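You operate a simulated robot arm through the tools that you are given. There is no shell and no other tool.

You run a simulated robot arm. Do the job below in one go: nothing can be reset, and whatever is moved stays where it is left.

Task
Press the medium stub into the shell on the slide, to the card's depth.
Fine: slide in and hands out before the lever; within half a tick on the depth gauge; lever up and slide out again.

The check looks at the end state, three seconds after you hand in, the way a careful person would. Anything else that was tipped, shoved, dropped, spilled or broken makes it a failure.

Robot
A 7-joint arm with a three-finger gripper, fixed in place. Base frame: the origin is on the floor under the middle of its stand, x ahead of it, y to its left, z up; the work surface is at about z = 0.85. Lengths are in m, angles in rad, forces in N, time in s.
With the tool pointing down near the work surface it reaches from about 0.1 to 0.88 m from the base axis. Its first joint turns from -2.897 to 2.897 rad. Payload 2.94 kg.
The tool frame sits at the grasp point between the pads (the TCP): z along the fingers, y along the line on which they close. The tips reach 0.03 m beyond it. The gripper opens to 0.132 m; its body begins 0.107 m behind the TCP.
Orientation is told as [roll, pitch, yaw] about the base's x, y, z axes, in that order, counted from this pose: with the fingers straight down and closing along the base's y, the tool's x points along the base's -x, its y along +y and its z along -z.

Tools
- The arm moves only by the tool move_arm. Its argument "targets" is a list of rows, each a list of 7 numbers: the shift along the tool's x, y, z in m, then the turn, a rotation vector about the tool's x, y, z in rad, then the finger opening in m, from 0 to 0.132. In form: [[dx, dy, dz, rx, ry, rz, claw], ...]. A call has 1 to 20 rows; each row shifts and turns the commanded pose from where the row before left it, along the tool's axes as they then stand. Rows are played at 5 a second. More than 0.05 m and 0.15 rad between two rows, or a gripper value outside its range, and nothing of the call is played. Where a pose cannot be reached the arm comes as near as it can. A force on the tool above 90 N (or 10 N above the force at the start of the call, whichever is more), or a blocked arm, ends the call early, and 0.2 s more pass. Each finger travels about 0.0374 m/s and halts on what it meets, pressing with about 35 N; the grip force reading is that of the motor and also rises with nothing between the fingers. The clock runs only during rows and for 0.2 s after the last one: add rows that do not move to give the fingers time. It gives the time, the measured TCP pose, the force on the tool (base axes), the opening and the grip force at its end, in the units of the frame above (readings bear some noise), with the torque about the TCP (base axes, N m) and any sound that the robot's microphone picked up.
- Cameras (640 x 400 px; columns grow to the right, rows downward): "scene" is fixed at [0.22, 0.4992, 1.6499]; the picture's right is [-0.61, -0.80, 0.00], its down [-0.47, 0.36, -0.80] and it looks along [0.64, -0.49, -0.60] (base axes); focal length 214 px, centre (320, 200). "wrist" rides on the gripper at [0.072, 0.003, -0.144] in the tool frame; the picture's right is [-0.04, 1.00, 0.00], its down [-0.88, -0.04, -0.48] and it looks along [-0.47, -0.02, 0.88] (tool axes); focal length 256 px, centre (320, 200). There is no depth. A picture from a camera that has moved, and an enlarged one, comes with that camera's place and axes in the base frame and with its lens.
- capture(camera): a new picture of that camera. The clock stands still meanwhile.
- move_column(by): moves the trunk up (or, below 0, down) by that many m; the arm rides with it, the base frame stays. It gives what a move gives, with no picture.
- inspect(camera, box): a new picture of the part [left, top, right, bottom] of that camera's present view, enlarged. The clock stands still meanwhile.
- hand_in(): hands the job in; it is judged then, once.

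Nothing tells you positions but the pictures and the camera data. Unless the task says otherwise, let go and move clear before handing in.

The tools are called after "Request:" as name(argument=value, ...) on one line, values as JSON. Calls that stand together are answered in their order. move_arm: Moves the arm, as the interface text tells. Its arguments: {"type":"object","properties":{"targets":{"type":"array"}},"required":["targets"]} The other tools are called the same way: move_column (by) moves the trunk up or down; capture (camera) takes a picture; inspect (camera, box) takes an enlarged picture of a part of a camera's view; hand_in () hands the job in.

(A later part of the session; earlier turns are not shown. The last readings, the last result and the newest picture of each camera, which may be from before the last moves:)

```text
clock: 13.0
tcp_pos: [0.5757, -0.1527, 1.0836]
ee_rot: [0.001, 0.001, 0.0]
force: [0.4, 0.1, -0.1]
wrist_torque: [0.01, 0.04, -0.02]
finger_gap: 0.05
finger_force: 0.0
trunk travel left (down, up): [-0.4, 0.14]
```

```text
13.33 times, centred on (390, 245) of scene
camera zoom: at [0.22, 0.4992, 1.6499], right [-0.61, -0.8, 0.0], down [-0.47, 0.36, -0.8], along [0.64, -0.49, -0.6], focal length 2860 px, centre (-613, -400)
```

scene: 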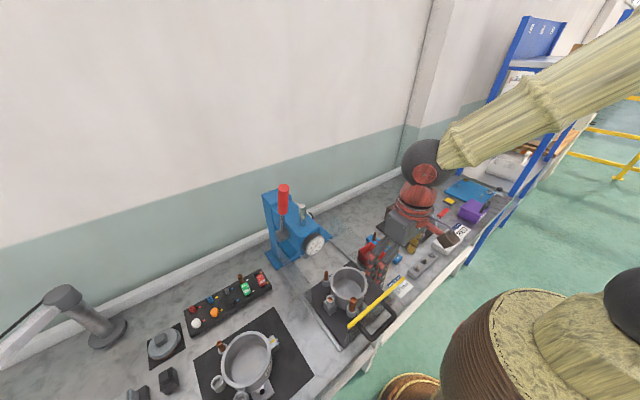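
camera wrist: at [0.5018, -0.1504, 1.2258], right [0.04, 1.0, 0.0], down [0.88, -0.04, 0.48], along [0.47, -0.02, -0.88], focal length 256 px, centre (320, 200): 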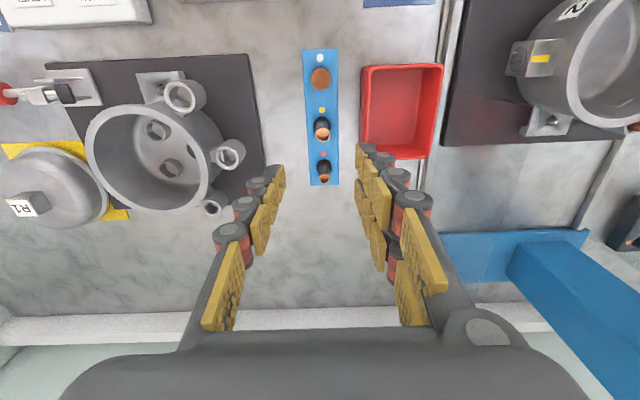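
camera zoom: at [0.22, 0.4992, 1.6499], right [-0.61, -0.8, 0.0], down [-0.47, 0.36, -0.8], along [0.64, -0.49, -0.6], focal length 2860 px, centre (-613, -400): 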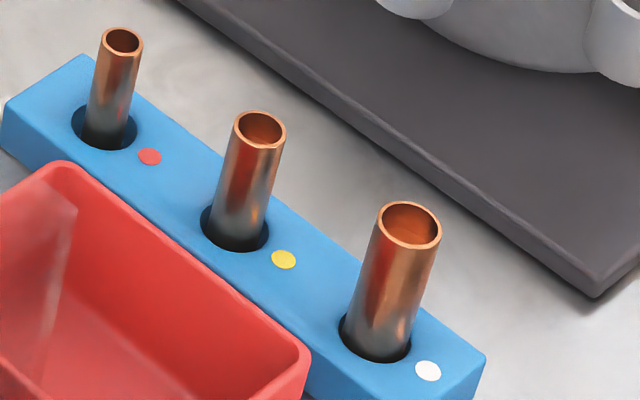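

The stub is about 4 mm in +x and 3 mm in +y from the TCP axis. I'll correct for that and descend partway, then check again.

Request:
move_arm(targets=[[-0.002, 0.0017, 0.03, 0, 0, 0, 0.05], [-0.002, 0.0017, 0.03, 0, 0, 0, 0.05], [0, 0, 0.03, 0, 0, 0, 0.05], [0, 0, 0, 0, 0, 0, 0.05], [0, 0, 0, 0, 0, 0, 0.05]])

Request:
inspect(camera="wrist", box=[260, 100, 380, 220])

Request:
inspect(camera="wrist", box=[304, 120, 336, 170])

Request:
inspect(camera="scene", box=[350, 190, 430, 270])

```text
clock: 14.2
tcp_pos: [0.5848, -0.149, 0.9952]
ee_rot: [0.0, 0.0, 0.002]
force: [0.1, -0.7, -0.3]
wrist_torque: [0.01, -0.01, 0.04]
finger_gap: 0.0499
finger_force: 0.1
trunk travel left (down, up): [-0.4, 0.14]
```

```text
3.33 times, centred on (320, 160) of wrist
camera zoom: at [0.511, -0.1462, 1.1383], right [0.04, 1.0, 0.0], down [0.88, -0.04, 0.48], along [0.47, -0.02, -0.88], focal length 853 px, centre (320, 333)
```

zoom: 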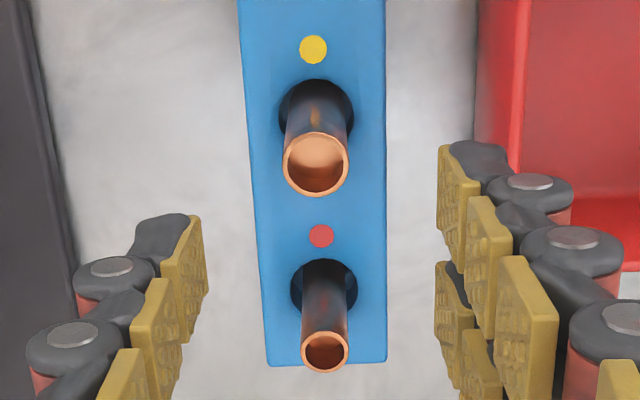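

```text
8.00 times, centred on (320, 145) of wrist
camera zoom: at [0.511, -0.1462, 1.1383], right [0.04, 1.0, 0.0], down [0.88, -0.04, 0.48], along [0.47, -0.02, -0.88], focal length 2048 px, centre (320, 640)
```

zoom: 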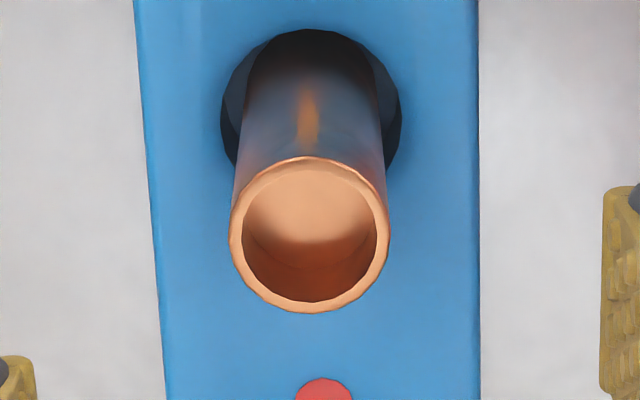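

```text
5.00 times, centred on (390, 230) of scene
camera zoom: at [0.22, 0.4992, 1.6499], right [-0.61, -0.8, 0.0], down [-0.47, 0.36, -0.8], along [0.64, -0.49, -0.6], focal length 1072 px, centre (-30, 50)
```

zoom: 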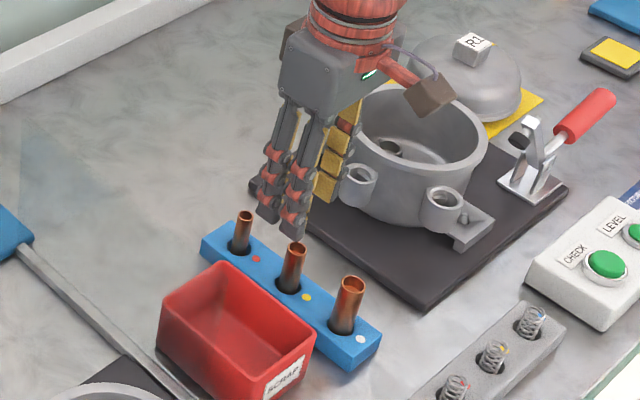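

The medium stub's axis is at about (0.579, -0.150) with its top at z of about 0.919. Before picking it, I want to look straight down into the middle boss of the slide's shell, so I'm going up and over it.

Request:
move_arm(targets=[[0, 0, -0.045, 0, 0, 0, 0.05], [0, 0, -0.045, 0, 0, 0, 0.05], [0, 0, -0.045, 0, 0, 0, 0.05], [0, 0, -0.045, 0, 0, 0, 0.05], [0, 0, -0.045, 0, 0, 0, 0.05], [0, 0, -0.045, 0, 0, 0, 0.05], [0, 0, -0.045, 0, 0, 0, 0.05], [0, 0, -0.045, 0, 0, 0, 0.05], [0, 0, -0.045, 0, 0, 0, 0.05], [0, 0.0476, 0, 0, 0, 0, 0.05], [0, 0.0476, 0, 0, 0, 0, 0.05], [0, 0.0476, 0, 0, 0, 0, 0.05], [0, 0.0476, 0, 0, 0, 0, 0.05], [0, 0.0476, 0, 0, 0, 0, 0.05], [0, 0.0476, 0, 0, 0, 0, 0.05], [0, 0.0476, 0, 0, 0, 0, 0.05], [0, 0.0476, 0, 0, 0, 0, 0.05], [0, 0, 0, 0, 0, 0, 0.05], [0, 0, 0, 0, 0, 0, 0.05]])

Request:
capture(camera="wrist")

Request:
inspect(camera="wrist", box=[300, 45, 340, 85])

Request:
inspect(camera="wrist", box=[240, 20, 380, 120])

```text
clock: 18.2
tcp_pos: [0.5781, 0.2342, 1.3975]
ee_rot: [0.0, 0.0, 0.002]
force: [-0.1, 0.5, 0.8]
wrist_torque: [-0.02, 0.0, 0.0]
finger_gap: 0.05
finger_force: 0.0
trunk travel left (down, up): [-0.4, 0.14]
```

```text
taken
camera wrist: at [0.5055, 0.2367, 1.541], right [0.04, 1.0, 0.0], down [0.88, -0.04, 0.48], along [0.47, -0.02, -0.88], focal length 256 px, centre (320, 200)
```

wrist: 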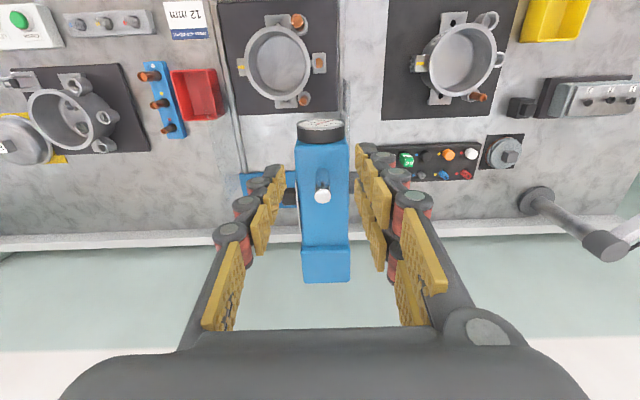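

```text
10.00 times, centred on (320, 65) of wrist
camera zoom: at [0.5055, 0.2367, 1.541], right [0.04, 1.0, 0.0], down [0.88, -0.04, 0.48], along [0.47, -0.02, -0.88], focal length 2560 px, centre (320, 1550)
```

zoom: 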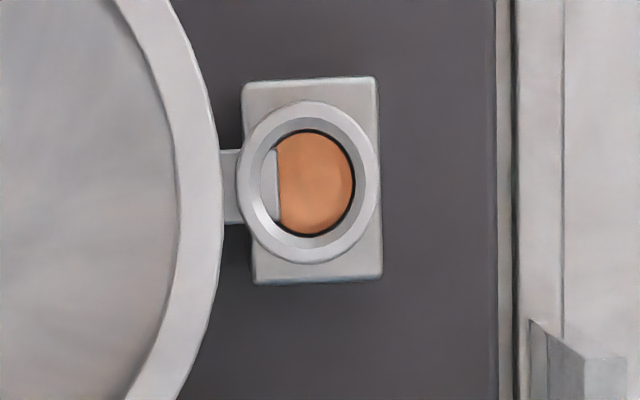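

```text
4.00 times, centred on (310, 70) of wrist
camera zoom: at [0.5055, 0.2367, 1.541], right [0.04, 1.0, 0.0], down [0.88, -0.04, 0.48], along [0.47, -0.02, -0.88], focal length 1024 px, centre (360, 720)
```

zoom: 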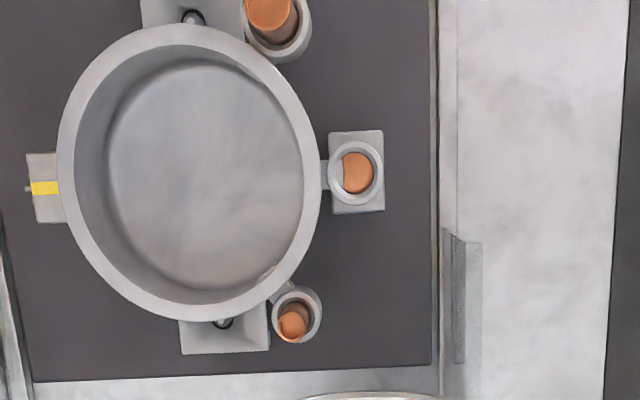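

Seen from above, the middle boss holds a flat copper disc about the medium diameter. I'll compare it with the empty bosses on the other shells from the same viewpoint.

Request:
inspect(camera="wrist", box=[470, 0, 520, 110])

Request:
inspect(camera="wrist", box=[480, 40, 515, 75])

Request:
inspect(camera="wrist", box=[60, 70, 130, 160])

Request:
inspect(camera="wrist", box=[280, 5, 320, 40])

Request:
inspect(camera="wrist", box=[290, 80, 320, 115])

Request:
inspect(camera="wrist", box=[380, 130, 490, 200])

```text
3.64 times, centred on (495, 55) of wrist
camera zoom: at [0.5055, 0.2367, 1.541], right [0.04, 1.0, 0.0], down [0.88, -0.04, 0.48], along [0.47, -0.02, -0.88], focal length 931 px, centre (-316, 727)
```

zoom: 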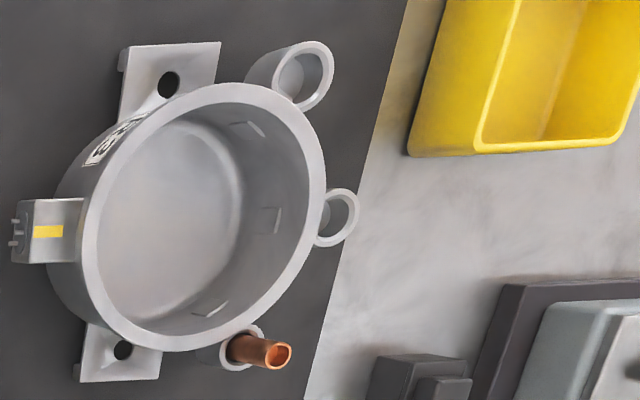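

```text
11.43 times, centred on (498, 58) of wrist
camera zoom: at [0.5055, 0.2367, 1.541], right [0.04, 1.0, 0.0], down [0.88, -0.04, 0.48], along [0.47, -0.02, -0.88], focal length 2926 px, centre (-1709, 1829)
```

zoom: 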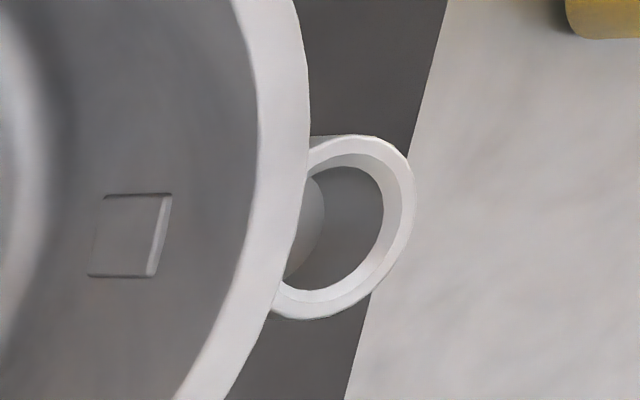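

```text
4.44 times, centred on (95, 115) of wrist
camera zoom: at [0.5055, 0.2367, 1.541], right [0.04, 1.0, 0.0], down [0.88, -0.04, 0.48], along [0.47, -0.02, -0.88], focal length 1138 px, centre (1320, 578)
```

zoom: 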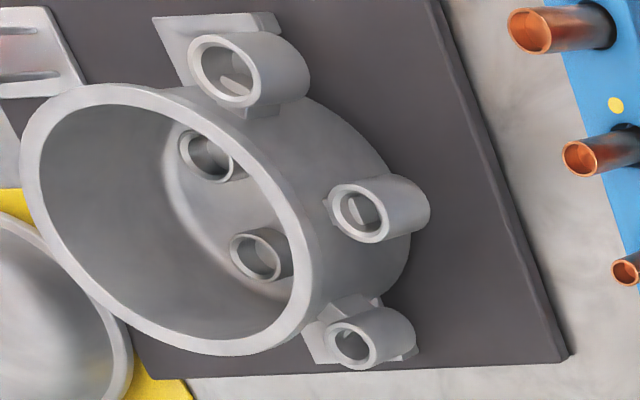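

```text
11.43 times, centred on (300, 22) of wrist
camera zoom: at [0.5055, 0.2367, 1.541], right [0.04, 1.0, 0.0], down [0.88, -0.04, 0.48], along [0.47, -0.02, -0.88], focal length 2926 px, centre (549, 2229)
```

zoom: 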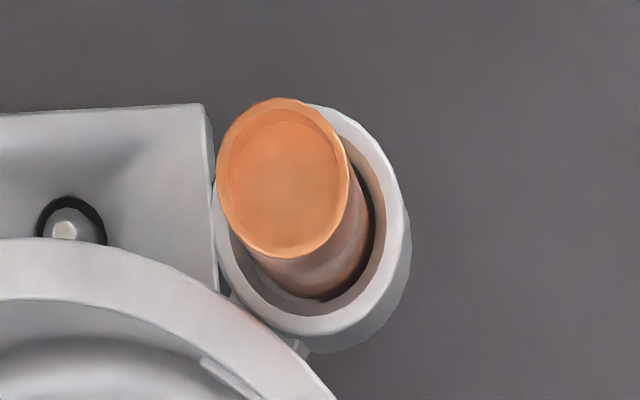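

```text
11.43 times, centred on (305, 98) of wrist
camera zoom: at [0.5055, 0.2367, 1.541], right [0.04, 1.0, 0.0], down [0.88, -0.04, 0.48], along [0.47, -0.02, -0.88], focal length 2926 px, centre (491, 1371)
```

zoom: 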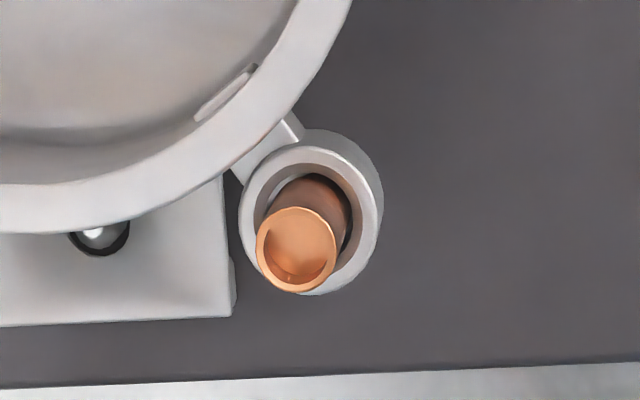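

```text
5.71 times, centred on (435, 165) of wrist
camera zoom: at [0.5055, 0.2367, 1.541], right [0.04, 1.0, 0.0], down [0.88, -0.04, 0.48], along [0.47, -0.02, -0.88], focal length 1463 px, centre (-337, 400)
```

zoom: 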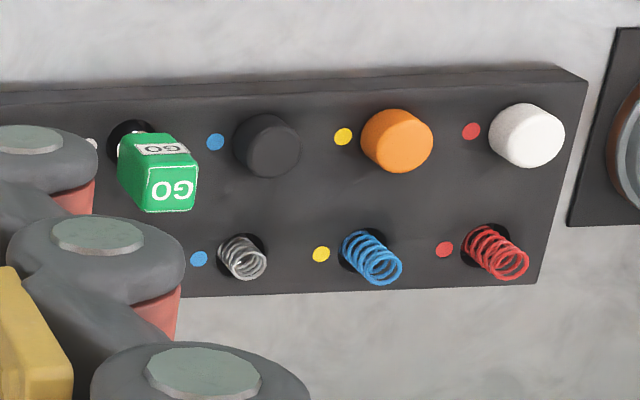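

The copper disc sits about 10–11 mm down, directly over the support block, so I take it to be the seat or anvil pad of the bore. I'll quickly check the black tray's copper piece before picking.

Request:
inspect(camera="scene", box=[180, 262, 280, 340])

Request:
inspect(camera="scene", box=[225, 265, 275, 305])

```text
5.13 times, centred on (230, 301) of scene
camera zoom: at [0.22, 0.4992, 1.6499], right [-0.61, -0.8, 0.0], down [-0.47, 0.36, -0.8], along [0.64, -0.49, -0.6], focal length 1100 px, centre (782, -318)
```

zoom: 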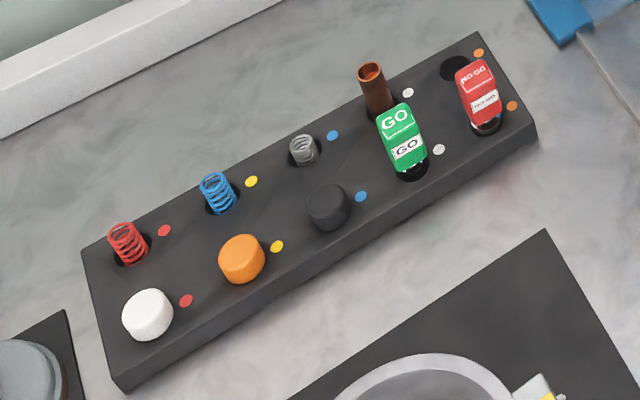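

```text
10.00 times, centred on (250, 285) of scene
camera zoom: at [0.22, 0.4992, 1.6499], right [-0.61, -0.8, 0.0], down [-0.47, 0.36, -0.8], along [0.64, -0.49, -0.6], focal length 2145 px, centre (1020, -650)
```

zoom: 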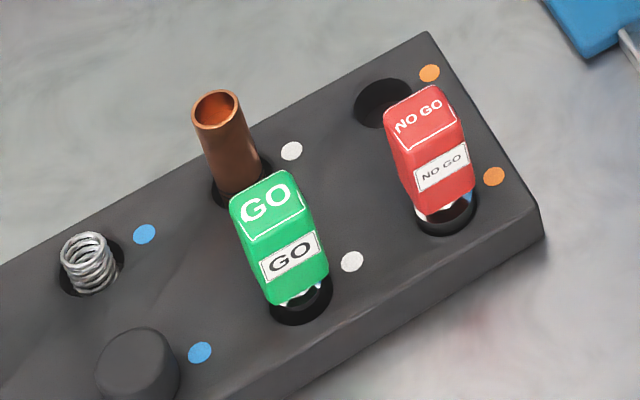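

That one is just a spare in a kit tray, so the medium stub to use is the yellow-dot one in the blue rack. I'm going back to it.

Request:
move_arm(targets=[[0, -0.048, 0, 0, 0, 0, 0.05], [0, -0.048, 0, 0, 0, 0, 0.05], [0, -0.048, 0, 0, 0, 0, 0.05], [0, -0.048, 0, 0, 0, 0, 0.05], [0, -0.048, 0, 0, 0, 0, 0.05], [0, -0.048, 0, 0, 0, 0, 0.05], [0, -0.048, 0, 0, 0, 0, 0.05], [0, -0.048, 0, 0, 0, 0, 0.05], [0, 0, 0.048, 0, 0, 0, 0.05], [0, 0, 0.048, 0, 0, 0, 0.05], [0, 0, 0.048, 0, 0, 0, 0.05], [0, 0, 0.048, 0, 0, 0, 0.05], [0, 0, 0.048, 0, 0, 0, 0.05], [0, 0, 0.048, 0, 0, 0, 0.05], [0, 0, 0.048, 0, 0, 0, 0.05], [0, 0, 0.048, 0, 0, 0, 0.05], [0, 0, 0.03, 0, 0, 0, 0.05], [0, 0, 0, 0, 0, 0, 0.05], [0, 0, 0, 0, 0, 0, 0.05]])

Request:
inspect(camera="wrist", box=[304, 120, 336, 170])

Request:
inspect(camera="scene", box=[360, 200, 420, 260])

```text
clock: 22.2
tcp_pos: [0.5809, -0.152, 0.9838]
ee_rot: [0.0, 0.0, -0.001]
force: [0.0, 0.2, 0.3]
wrist_torque: [0.0, 0.0, 0.02]
finger_gap: 0.05
finger_force: 0.1
trunk travel left (down, up): [-0.4, 0.14]
```

```text
8.00 times, centred on (320, 145) of wrist
camera zoom: at [0.5073, -0.1492, 1.1266], right [0.04, 1.0, 0.0], down [0.88, -0.04, 0.48], along [0.48, -0.02, -0.88], focal length 2048 px, centre (320, 640)
```

zoom: 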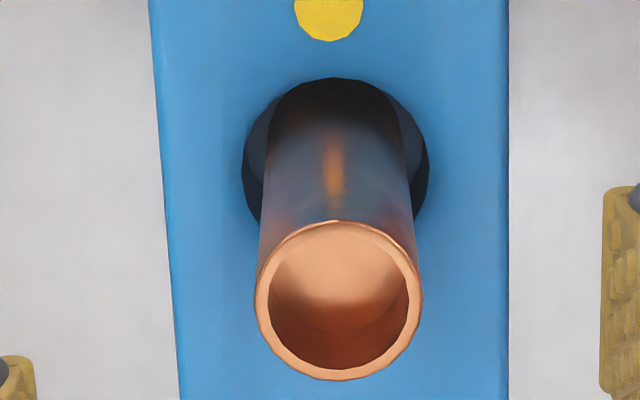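

```text
6.67 times, centred on (390, 230) of scene
camera zoom: at [0.22, 0.4992, 1.6499], right [-0.61, -0.8, 0.0], down [-0.47, 0.36, -0.8], along [0.64, -0.49, -0.6], focal length 1430 px, centre (-147, 0)
```

zoom: 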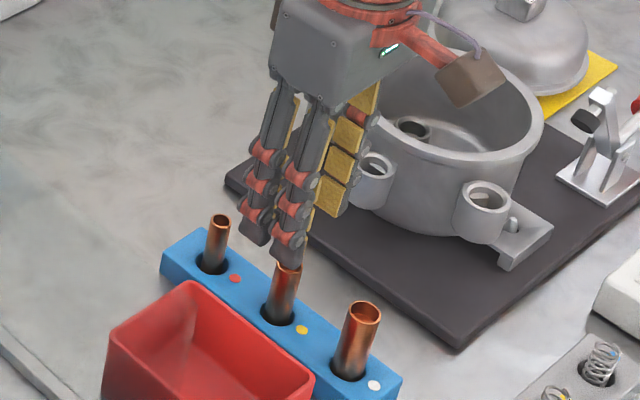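

TCP x matches the stub and y needs +2 mm. I'll descend so the pads hold the upper 30 mm of the stub.

Request:
move_arm(targets=[[0, 0.002, 0.016, 0, 0, 0, 0.05], [0, 0, 0.016, 0, 0, 0, 0.05], [0, 0, 0.016, 0, 0, 0, 0.05], [0, 0, 0.016, 0, 0, 0, 0.05], [0, 0, 0, 0, 0, 0, 0.05], [0, 0, 0, 0, 0, 0, 0.05]])

Request:
capture(camera="wrist")

Request:
inspect(camera="wrist", box=[250, 120, 390, 240])

Request:
inspect(camera="scene", box=[360, 205, 420, 265])

```text
clock: 23.6
tcp_pos: [0.5807, -0.1486, 0.9189]
ee_rot: [0.002, 0.0, 0.001]
force: [0.3, 0.8, -0.6]
wrist_torque: [-0.01, -0.01, 0.02]
finger_gap: 0.05
finger_force: 0.1
trunk travel left (down, up): [-0.4, 0.14]
```

```text
taken
camera wrist: at [0.507, -0.1459, 1.0623], right [0.04, 1.0, 0.0], down [0.88, -0.04, 0.48], along [0.47, -0.02, -0.88], focal length 256 px, centre (320, 200)
```

wrist: 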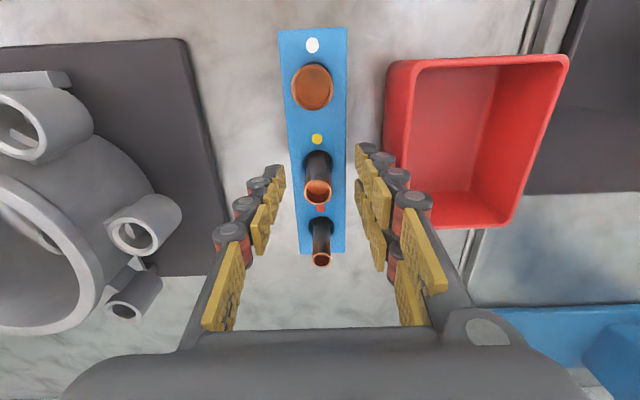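

```text
3.33 times, centred on (320, 180) of wrist
camera zoom: at [0.507, -0.1459, 1.0623], right [0.04, 1.0, 0.0], down [0.88, -0.04, 0.48], along [0.47, -0.02, -0.88], focal length 853 px, centre (320, 267)
```

zoom: 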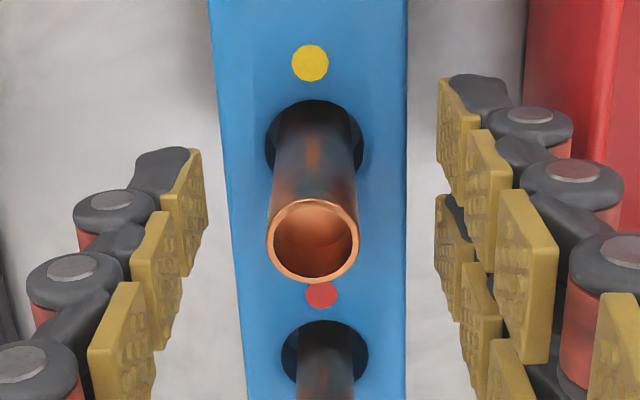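

```text
6.67 times, centred on (390, 235) of scene
camera zoom: at [0.22, 0.4992, 1.6499], right [-0.61, -0.8, 0.0], down [-0.47, 0.36, -0.8], along [0.64, -0.49, -0.6], focal length 1430 px, centre (-147, -33)
```

zoom: 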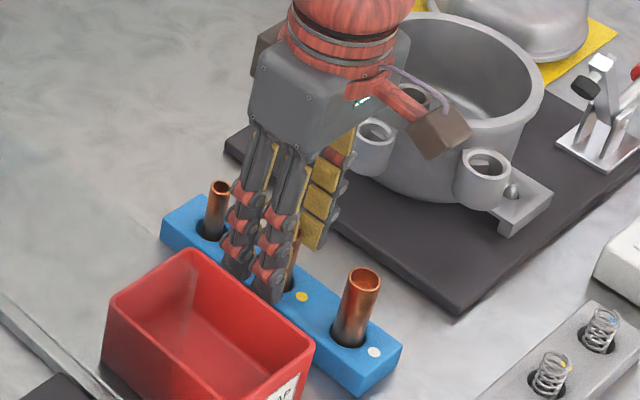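

The pads straddle the medium stub. I'll nudge 1.5 mm and close.

Request:
move_arm(targets=[[0, -0.0015, 0, 0, 0, 0, 0.05], [0, 0, 0, 0, 0, 0, 0.03], [0, 0, 0, 0, 0, 0, 0.02], [0, 0, 0, 0, 0, 0, 0.012], [0, 0, 0, 0, 0, 0, 0.008], [0, 0, 0, 0, 0, 0, 0.008], [0, 0, 0, 0, 0, 0, 0.008]])

Request:
inspect(camera="wrist", box=[250, 120, 390, 240])

Request:
inspect(camera="scene", box=[360, 205, 420, 265])

```text
clock: 25.2
tcp_pos: [0.5806, -0.1503, 0.9195]
ee_rot: [-0.001, 0.001, -0.001]
force: [0.1, -0.5, -0.5]
wrist_torque: [0.01, -0.01, 0.04]
finger_gap: 0.0155
finger_force: 35.0
trunk travel left (down, up): [-0.4, 0.14]
```

```text
3.33 times, centred on (320, 180) of wrist
camera zoom: at [0.5078, -0.1477, 1.0618], right [0.04, 1.0, 0.0], down [0.88, -0.04, 0.48], along [0.47, -0.02, -0.88], focal length 853 px, centre (320, 267)
```

zoom: 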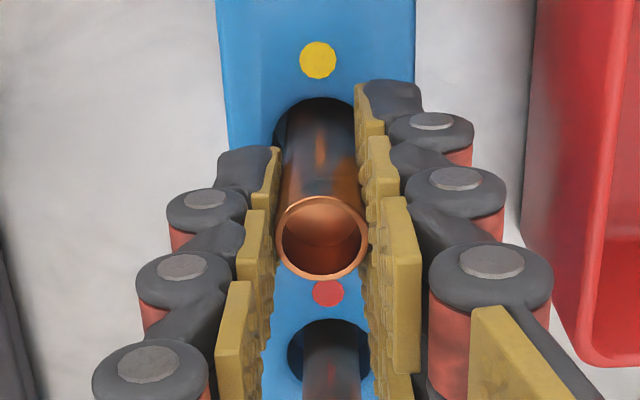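

```text
6.67 times, centred on (390, 235) of scene
camera zoom: at [0.22, 0.4992, 1.6499], right [-0.61, -0.8, 0.0], down [-0.47, 0.36, -0.8], along [0.64, -0.49, -0.6], focal length 1430 px, centre (-147, -33)
```

zoom: 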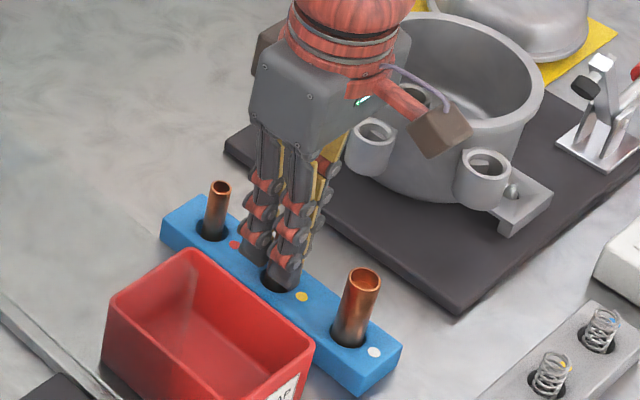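

The stub is gripped (gap 15.5 mm, 35 N). I'm lifting straight up.

Request:
move_arm(targets=[[0, 0, -0.01, 0, 0, 0, 0.008], [0, 0, -0.02, 0, 0, 0, 0.008], [0, 0, -0.025, 0, 0, 0, 0.008], [0, 0, -0.03, 0, 0, 0, 0.008], [0, 0, -0.04, 0, 0, 0, 0.008], [0, 0, -0.04, 0, 0, 0, 0.008], [0, 0, 0, 0, 0, 0, 0.008]])

Request:
capture(camera="wrist")

Request:
inspect(camera="scene", box=[370, 150, 430, 260])

```text
clock: 26.8
tcp_pos: [0.5817, -0.1513, 1.0838]
ee_rot: [0.001, 0.001, 0.002]
force: [-0.3, 0.5, -0.3]
wrist_torque: [0.02, -0.05, 0.04]
finger_gap: 0.0152
finger_force: 34.7
trunk travel left (down, up): [-0.4, 0.14]
```

```text
taken
camera wrist: at [0.5075, -0.1487, 1.2271], right [0.04, 1.0, 0.0], down [0.88, -0.04, 0.48], along [0.47, -0.02, -0.88], focal length 256 px, centre (320, 200)
```

wrist: 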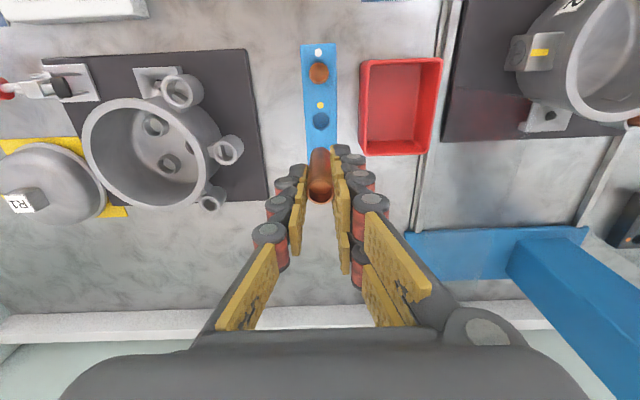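

```text
3.64 times, centred on (400, 205) of scene
camera zoom: at [0.22, 0.4992, 1.6499], right [-0.61, -0.8, 0.0], down [-0.47, 0.36, -0.8], along [0.64, -0.49, -0.6], focal length 780 px, centre (29, 182)
```

zoom: 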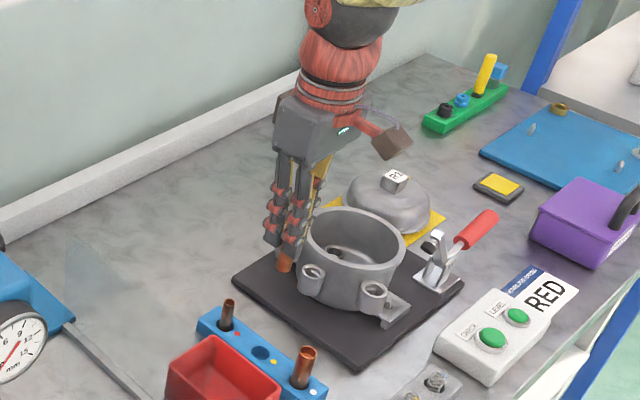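

The stub came out cleanly. I'll check how it sits in the fingers.

Request:
inspect(camera="wrist", box=[290, 130, 350, 220])

Request:
inspect(camera="scene", box=[420, 180, 475, 230])

Request:
inspect(camera="scene", box=[435, 205, 460, 230])

```text
4.44 times, centred on (320, 175) of wrist
camera zoom: at [0.5075, -0.1487, 1.2271], right [0.04, 1.0, 0.0], down [0.88, -0.04, 0.48], along [0.47, -0.02, -0.88], focal length 1138 px, centre (320, 311)
```

zoom: 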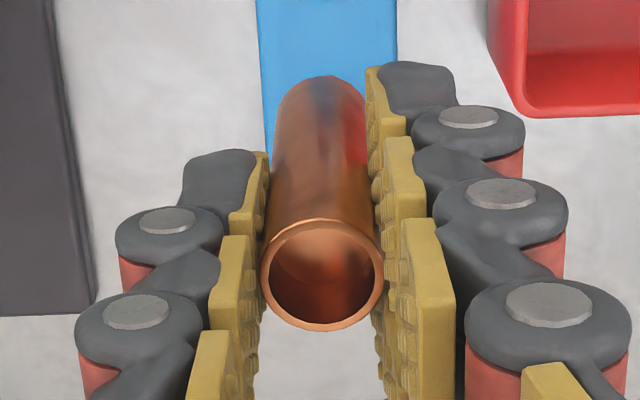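

```text
8.00 times, centred on (448, 205) of scene
camera zoom: at [0.22, 0.4992, 1.6499], right [-0.61, -0.8, 0.0], down [-0.47, 0.36, -0.8], along [0.64, -0.49, -0.6], focal length 1716 px, centre (-700, 160)
```

zoom: 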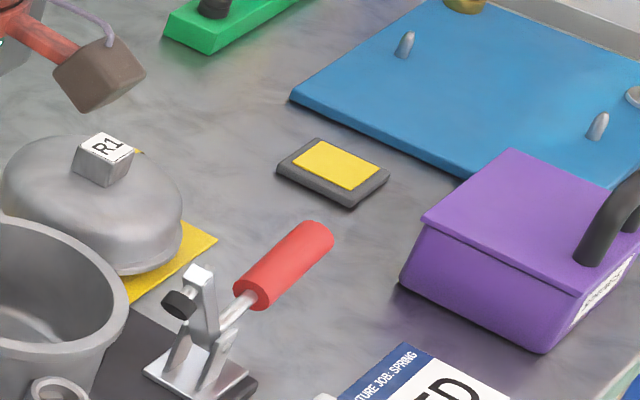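

```text
16.00 times, centred on (448, 218) of scene
camera zoom: at [0.22, 0.4992, 1.6499], right [-0.61, -0.8, 0.0], down [-0.47, 0.36, -0.8], along [0.64, -0.49, -0.6], focal length 3432 px, centre (-1720, -80)
```

zoom: 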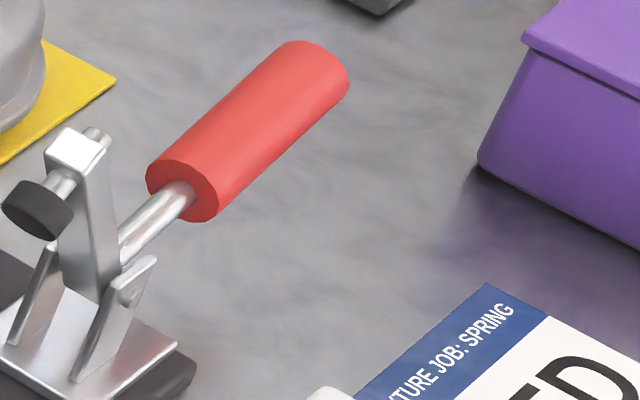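

The stub is held upright. It's about 69 mm long, with roughly 39 mm exposed below the fingertips. I'm carrying it up, back in x, then across to above the middle boss at (0.507, 0.234).

Request:
move_arm(targets=[[0.025, 0, -0.022, 0, 0, 0, 0.008], [0.025, 0, -0.022, 0, 0, 0, 0.008], [0.025, 0, -0.022, 0, 0, 0, 0.008], [0, 0.048, 0, 0, 0, 0, 0.008], [0, 0.048, 0, 0, 0, 0, 0.008], [0, 0.048, 0, 0, 0, 0, 0.008], [0, 0.048, 0, 0, 0, 0, 0.008], [0, 0.048, 0, 0, 0, 0, 0.008], [0, 0.048, 0, 0, 0, 0, 0.008], [0, 0.048, 0, 0, 0, 0, 0.008], [0, 0.048, 0, 0, 0, 0, 0.008], [0, 0, 0, 0, 0, 0, 0.008], [0, 0, 0, 0, 0, 0, 0.008]])

Request:
capture(camera="wrist")

Request:
inspect(camera="scene", box=[290, 200, 410, 330])

```text
clock: 29.6
tcp_pos: [0.5033, 0.2356, 1.1529]
ee_rot: [0.0, 0.002, 0.001]
force: [-0.1, 0.0, -0.1]
wrist_torque: [0.01, -0.01, 0.0]
finger_gap: 0.0154
finger_force: 34.4
trunk travel left (down, up): [-0.4, 0.14]
```

```text
taken
camera wrist: at [0.4303, 0.2383, 1.2965], right [0.04, 1.0, 0.0], down [0.88, -0.04, 0.48], along [0.47, -0.02, -0.88], focal length 256 px, centre (320, 200)
```

wrist: 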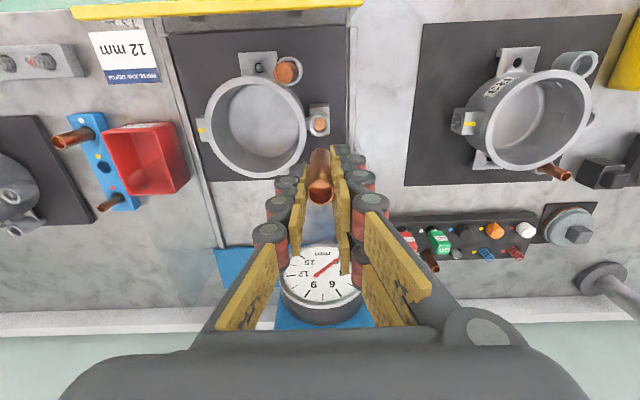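

```text
3.08 times, centred on (350, 265) of scene
camera zoom: at [0.22, 0.4992, 1.6499], right [-0.61, -0.8, 0.0], down [-0.47, 0.36, -0.8], along [0.64, -0.49, -0.6], focal length 660 px, centre (228, 0)
```

zoom: 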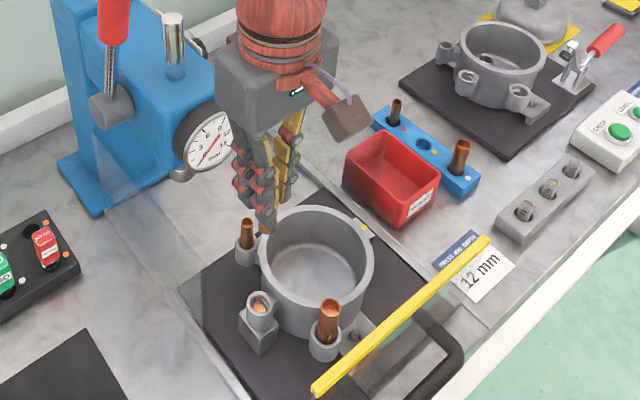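

Good alignment so far. I'll zoom in on the boss for an exact offset.

Request:
inspect(camera="wrist", box=[300, 100, 340, 150])

Request:
inspect(camera="scene", box=[310, 255, 370, 315])

```text
8.00 times, centred on (320, 125) of wrist
camera zoom: at [0.4303, 0.2383, 1.2965], right [0.04, 1.0, 0.0], down [0.88, -0.04, 0.48], along [0.47, -0.02, -0.88], focal length 2048 px, centre (320, 800)
```

zoom: 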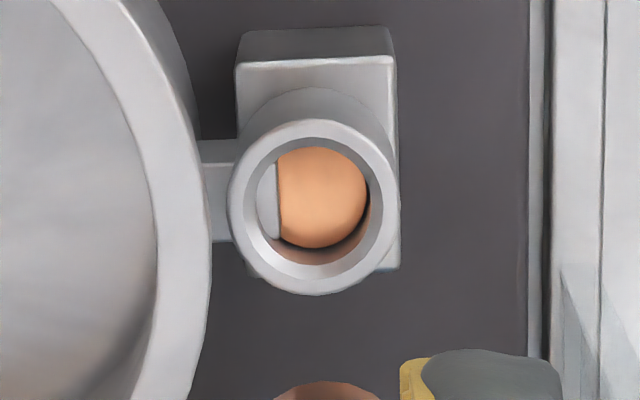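

```text
6.67 times, centred on (340, 285) of scene
camera zoom: at [0.22, 0.4992, 1.6499], right [-0.61, -0.8, 0.0], down [-0.47, 0.36, -0.8], along [0.64, -0.49, -0.6], focal length 1430 px, centre (187, -367)
```

zoom: 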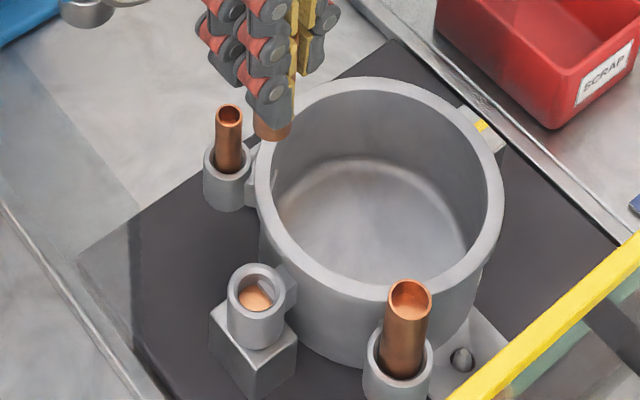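

I need about +5 mm in x and -1 mm in y. I'll descend to just above the boss and re-check.

Request:
move_arm(targets=[[-0.0025, -0.0005, 0.03, 0, 0, 0, 0.008], [-0.0025, -0.0005, 0.03, 0, 0, 0, 0.008], [0, 0, 0.03, 0, 0, 0, 0.008], [0, 0, 0.022, 0, 0, 0, 0.008], [0, 0, 0, 0, 0, 0, 0.008], [0, 0, 0, 0, 0, 0, 0.008]])

Request:
capture(camera="wrist")

Request:
inspect(camera="wrist", box=[290, 100, 350, 210])

Request:
inspect(camera="scene", box=[315, 260, 365, 310])

```text
clock: 31.0
tcp_pos: [0.5106, 0.2316, 1.0392]
ee_rot: [-0.001, -0.001, -0.001]
force: [-0.3, 0.2, 0.0]
wrist_torque: [-0.03, -0.02, -0.01]
finger_gap: 0.0156
finger_force: 34.9
trunk travel left (down, up): [-0.4, 0.14]
```

```text
taken
camera wrist: at [0.4374, 0.235, 1.1824], right [0.04, 1.0, 0.0], down [0.88, -0.04, 0.48], along [0.48, -0.02, -0.88], focal length 256 px, centre (320, 200)
```

wrist: 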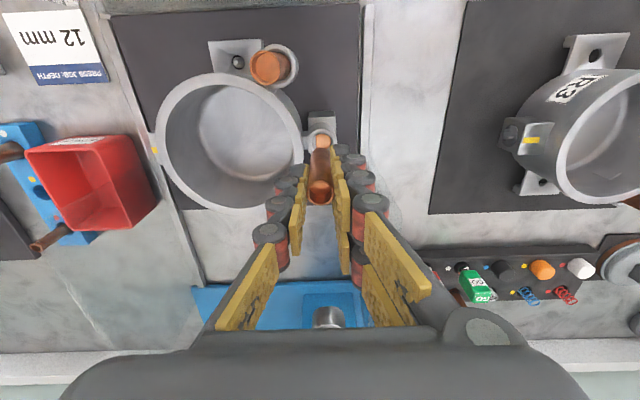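

```text
3.64 times, centred on (320, 155) of wrist
camera zoom: at [0.4374, 0.235, 1.1824], right [0.04, 1.0, 0.0], down [0.88, -0.04, 0.48], along [0.48, -0.02, -0.88], focal length 931 px, centre (320, 364)
```

zoom: 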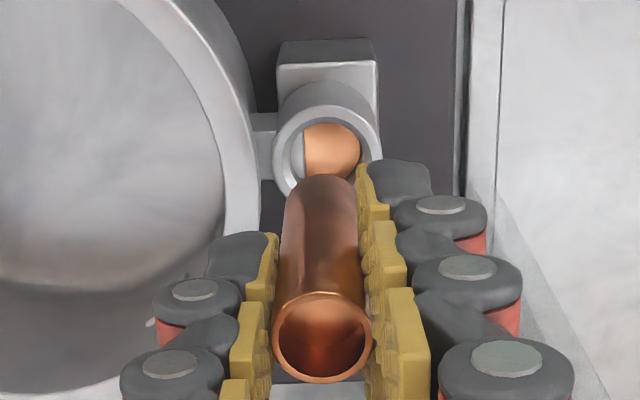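

```text
8.00 times, centred on (340, 285) of scene
camera zoom: at [0.22, 0.4992, 1.6499], right [-0.61, -0.8, 0.0], down [-0.47, 0.36, -0.8], along [0.64, -0.49, -0.6], focal length 1716 px, centre (160, -480)
```

zoom: 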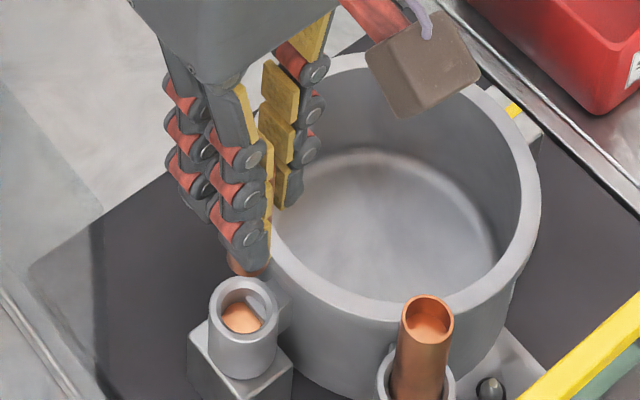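

I'll correct -3 mm in x and +2 mm in y, lower until the stub is just above the bore, and look from both cameras.

Request:
move_arm(targets=[[0.003, 0.002, 0.008, 0, 0, 0, 0.008], [0, 0, 0.012, 0, 0, 0, 0.008], [0, 0, 0, 0, 0, 0, 0.008], [0, 0, 0, 0, 0, 0, 0.008]])

Request:
inspect(camera="wrist", box=[295, 110, 345, 210])

Request:
inspect(camera="scene", box=[318, 272, 348, 310])

```text
clock: 32.0
tcp_pos: [0.5085, 0.2354, 1.0183]
ee_rot: [0.0, -0.001, 0.0]
force: [-0.9, -0.2, -0.1]
wrist_torque: [0.02, 0.03, 0.05]
finger_gap: 0.0156
finger_force: 35.1
trunk travel left (down, up): [-0.4, 0.14]
```

```text
4.00 times, centred on (320, 160) of wrist
camera zoom: at [0.4348, 0.2378, 1.1616], right [0.04, 1.0, 0.0], down [0.88, -0.04, 0.48], along [0.47, -0.02, -0.88], focal length 1024 px, centre (320, 360)
```

zoom: 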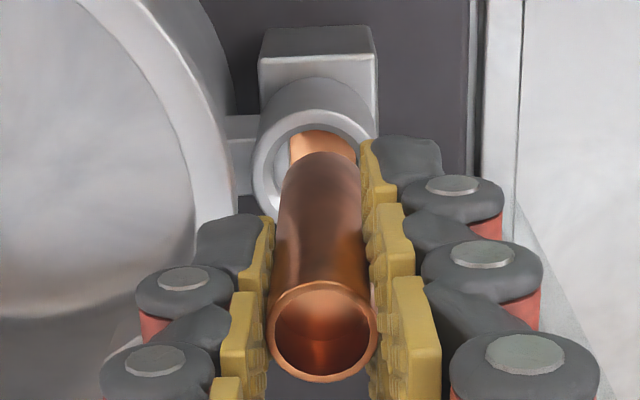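

```text
10.53 times, centred on (333, 291) of scene
camera zoom: at [0.22, 0.4992, 1.6499], right [-0.61, -0.8, 0.0], down [-0.47, 0.36, -0.8], along [0.64, -0.49, -0.6], focal length 2258 px, centre (183, -758)
```

zoom: 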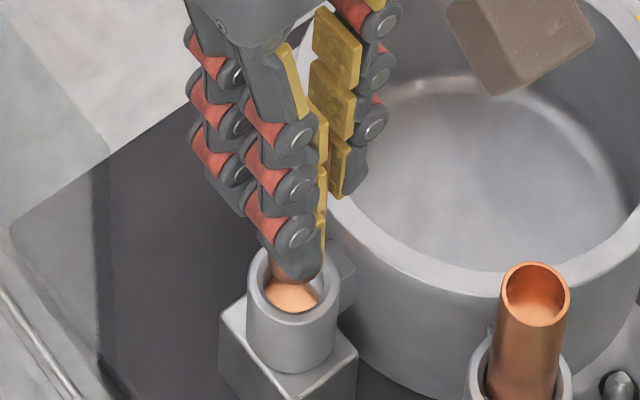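

Request:
inspect(camera="scene", box=[326, 290, 344, 304])

Request:
inspect(camera="wrist", box=[300, 125, 340, 165])

```text
16.00 times, centred on (335, 297) of scene
camera zoom: at [0.22, 0.4992, 1.6499], right [-0.61, -0.8, 0.0], down [-0.47, 0.36, -0.8], along [0.64, -0.49, -0.6], focal length 3432 px, centre (80, -1352)
```

zoom: 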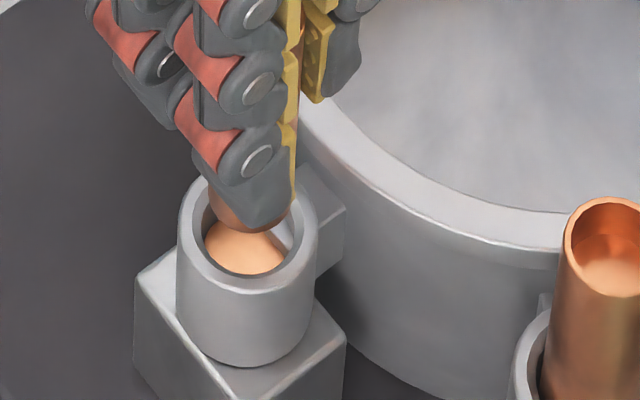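

```text
10.00 times, centred on (320, 145) of wrist
camera zoom: at [0.4348, 0.2378, 1.1616], right [0.04, 1.0, 0.0], down [0.88, -0.04, 0.48], along [0.47, -0.02, -0.88], focal length 2560 px, centre (320, 750)
```

zoom: 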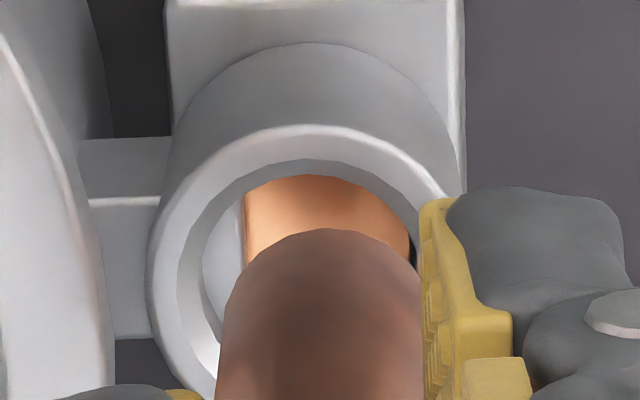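

The stub bottom is about 11 mm above the boss, with small residual offsets of roughly +1.3 mm in x and -1.2 mm in y to apply. I'll make that correction and lower gently.

Request:
move_arm(targets=[[-0.0013, -0.0012, 0.003, 0, 0, 0, 0.008], [0, 0, 0.004, 0, 0, 0, 0.008], [0, 0, 0, 0, 0, 0, 0.008], [0, 0, 0, 0, 0, 0, 0.008]])

Request:
inspect(camera="wrist", box=[300, 125, 340, 165])

Request:
inspect(camera="scene", box=[326, 290, 344, 304])

```text
clock: 33.0
tcp_pos: [0.5106, 0.2339, 1.0102]
ee_rot: [-0.001, 0.0, -0.001]
force: [-0.1, 0.0, -0.6]
wrist_torque: [-0.02, -0.01, 0.02]
finger_gap: 0.0154
finger_force: 34.8
trunk travel left (down, up): [-0.4, 0.14]
```

```text
10.00 times, centred on (320, 145) of wrist
camera zoom: at [0.4375, 0.2364, 1.153], right [0.04, 1.0, 0.0], down [0.88, -0.04, 0.48], along [0.47, -0.02, -0.88], focal length 2560 px, centre (320, 750)
```

zoom: 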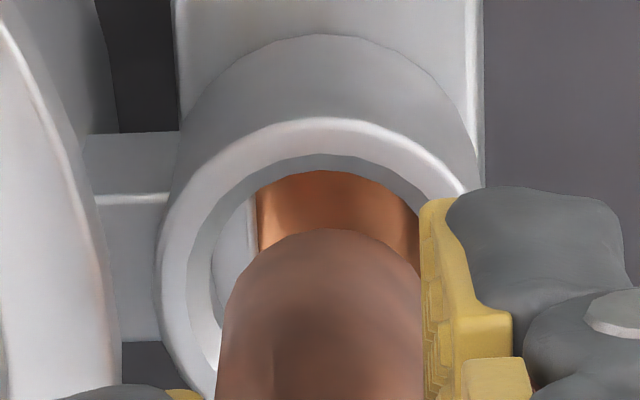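

```text
16.00 times, centred on (335, 297) of scene
camera zoom: at [0.22, 0.4992, 1.6499], right [-0.61, -0.8, 0.0], down [-0.47, 0.36, -0.8], along [0.64, -0.49, -0.6], focal length 3432 px, centre (80, -1352)
```

zoom: 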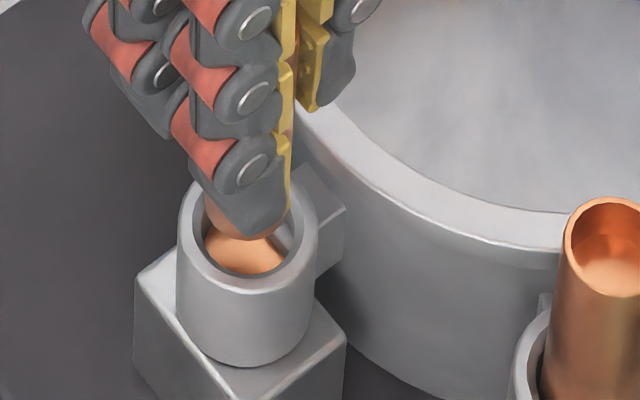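

Nearly centred. I'll apply small corrections of -0.8 mm in x and -0.6 mm in y, and ease down into the chamfer while watching the force.

Request:
move_arm(targets=[[0.0008, -0.0006, 0.001, 0, 0, 0, 0.008], [0, 0, 0.0015, 0, 0, 0, 0.008], [0, 0, 0.0015, 0, 0, 0, 0.008], [0, 0, 0.0015, 0, 0, 0, 0.008], [0, 0, 0, 0, 0, 0, 0.008]])

Request:
inspect(camera="wrist", box=[300, 125, 340, 165])

Request:
inspect(camera="scene", box=[326, 290, 344, 304])

```text
clock: 34.2
tcp_pos: [0.5094, 0.2322, 1.0052]
ee_rot: [-0.002, -0.002, 0.001]
force: [0.0, 0.3, -0.6]
wrist_torque: [-0.02, 0.0, 0.0]
finger_gap: 0.0152
finger_force: 35.6
trunk travel left (down, up): [-0.4, 0.14]
```

```text
10.00 times, centred on (320, 145) of wrist
camera zoom: at [0.4359, 0.2351, 1.1482], right [0.04, 1.0, 0.0], down [0.88, -0.04, 0.48], along [0.48, -0.02, -0.88], focal length 2560 px, centre (320, 750)
```

zoom: 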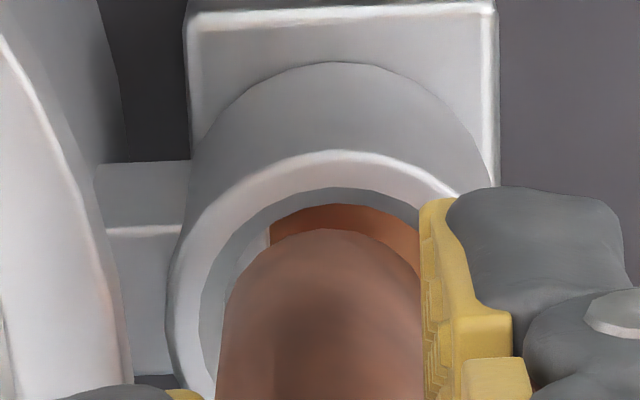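

```text
16.00 times, centred on (335, 297) of scene
camera zoom: at [0.22, 0.4992, 1.6499], right [-0.61, -0.8, 0.0], down [-0.47, 0.36, -0.8], along [0.64, -0.49, -0.6], focal length 3432 px, centre (80, -1352)
```

zoom: 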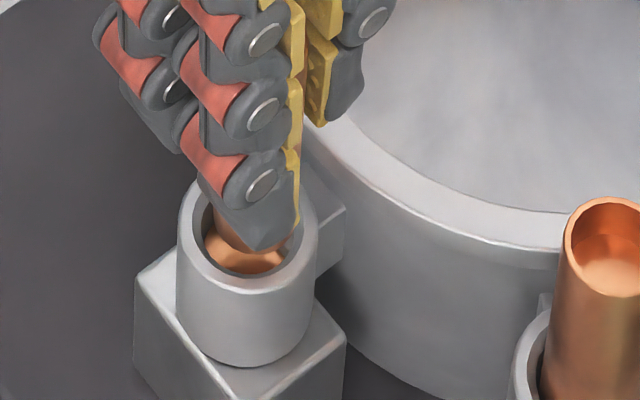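

Centred from both views and no contact yet. I'm continuing down in small steps.

Request:
move_arm(targets=[[-0.0004, 0.0002, 0.0012, 0, 0, 0, 0.008], [0, 0, 0.0012, 0, 0, 0, 0.008], [0, 0, 0.0012, 0, 0, 0, 0.008], [0, 0, 0, 0, 0, 0, 0.008]])

Request:
inspect(camera="wrist", box=[300, 125, 340, 165])

Request:
inspect(camera="scene", box=[326, 290, 344, 304])

```text
clock: 35.2
tcp_pos: [0.5093, 0.2333, 1.0026]
ee_rot: [0.0, 0.0, 0.002]
force: [0.2, 0.2, -1.0]
wrist_torque: [-0.02, 0.01, -0.01]
finger_gap: 0.0154
finger_force: 35.3
trunk travel left (down, up): [-0.4, 0.14]
```

```text
10.00 times, centred on (320, 145) of wrist
camera zoom: at [0.435, 0.2358, 1.1449], right [0.04, 1.0, 0.0], down [0.88, -0.04, 0.48], along [0.47, -0.02, -0.88], focal length 2560 px, centre (320, 750)
```

zoom: 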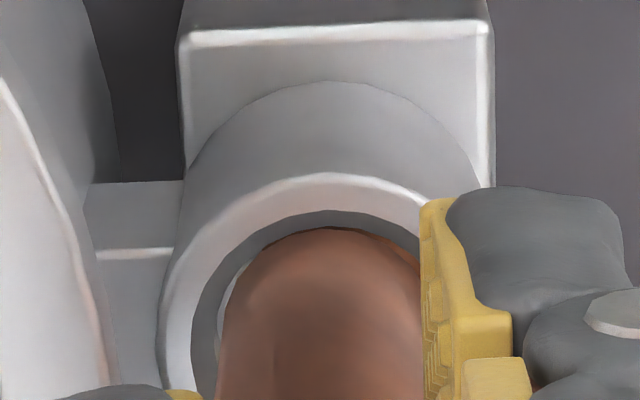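

```text
16.00 times, centred on (335, 297) of scene
camera zoom: at [0.22, 0.4992, 1.6499], right [-0.61, -0.8, 0.0], down [-0.47, 0.36, -0.8], along [0.64, -0.49, -0.6], focal length 3432 px, centre (80, -1352)
```

zoom: 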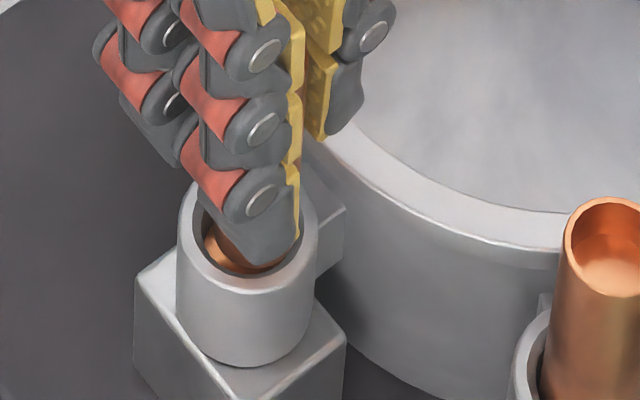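

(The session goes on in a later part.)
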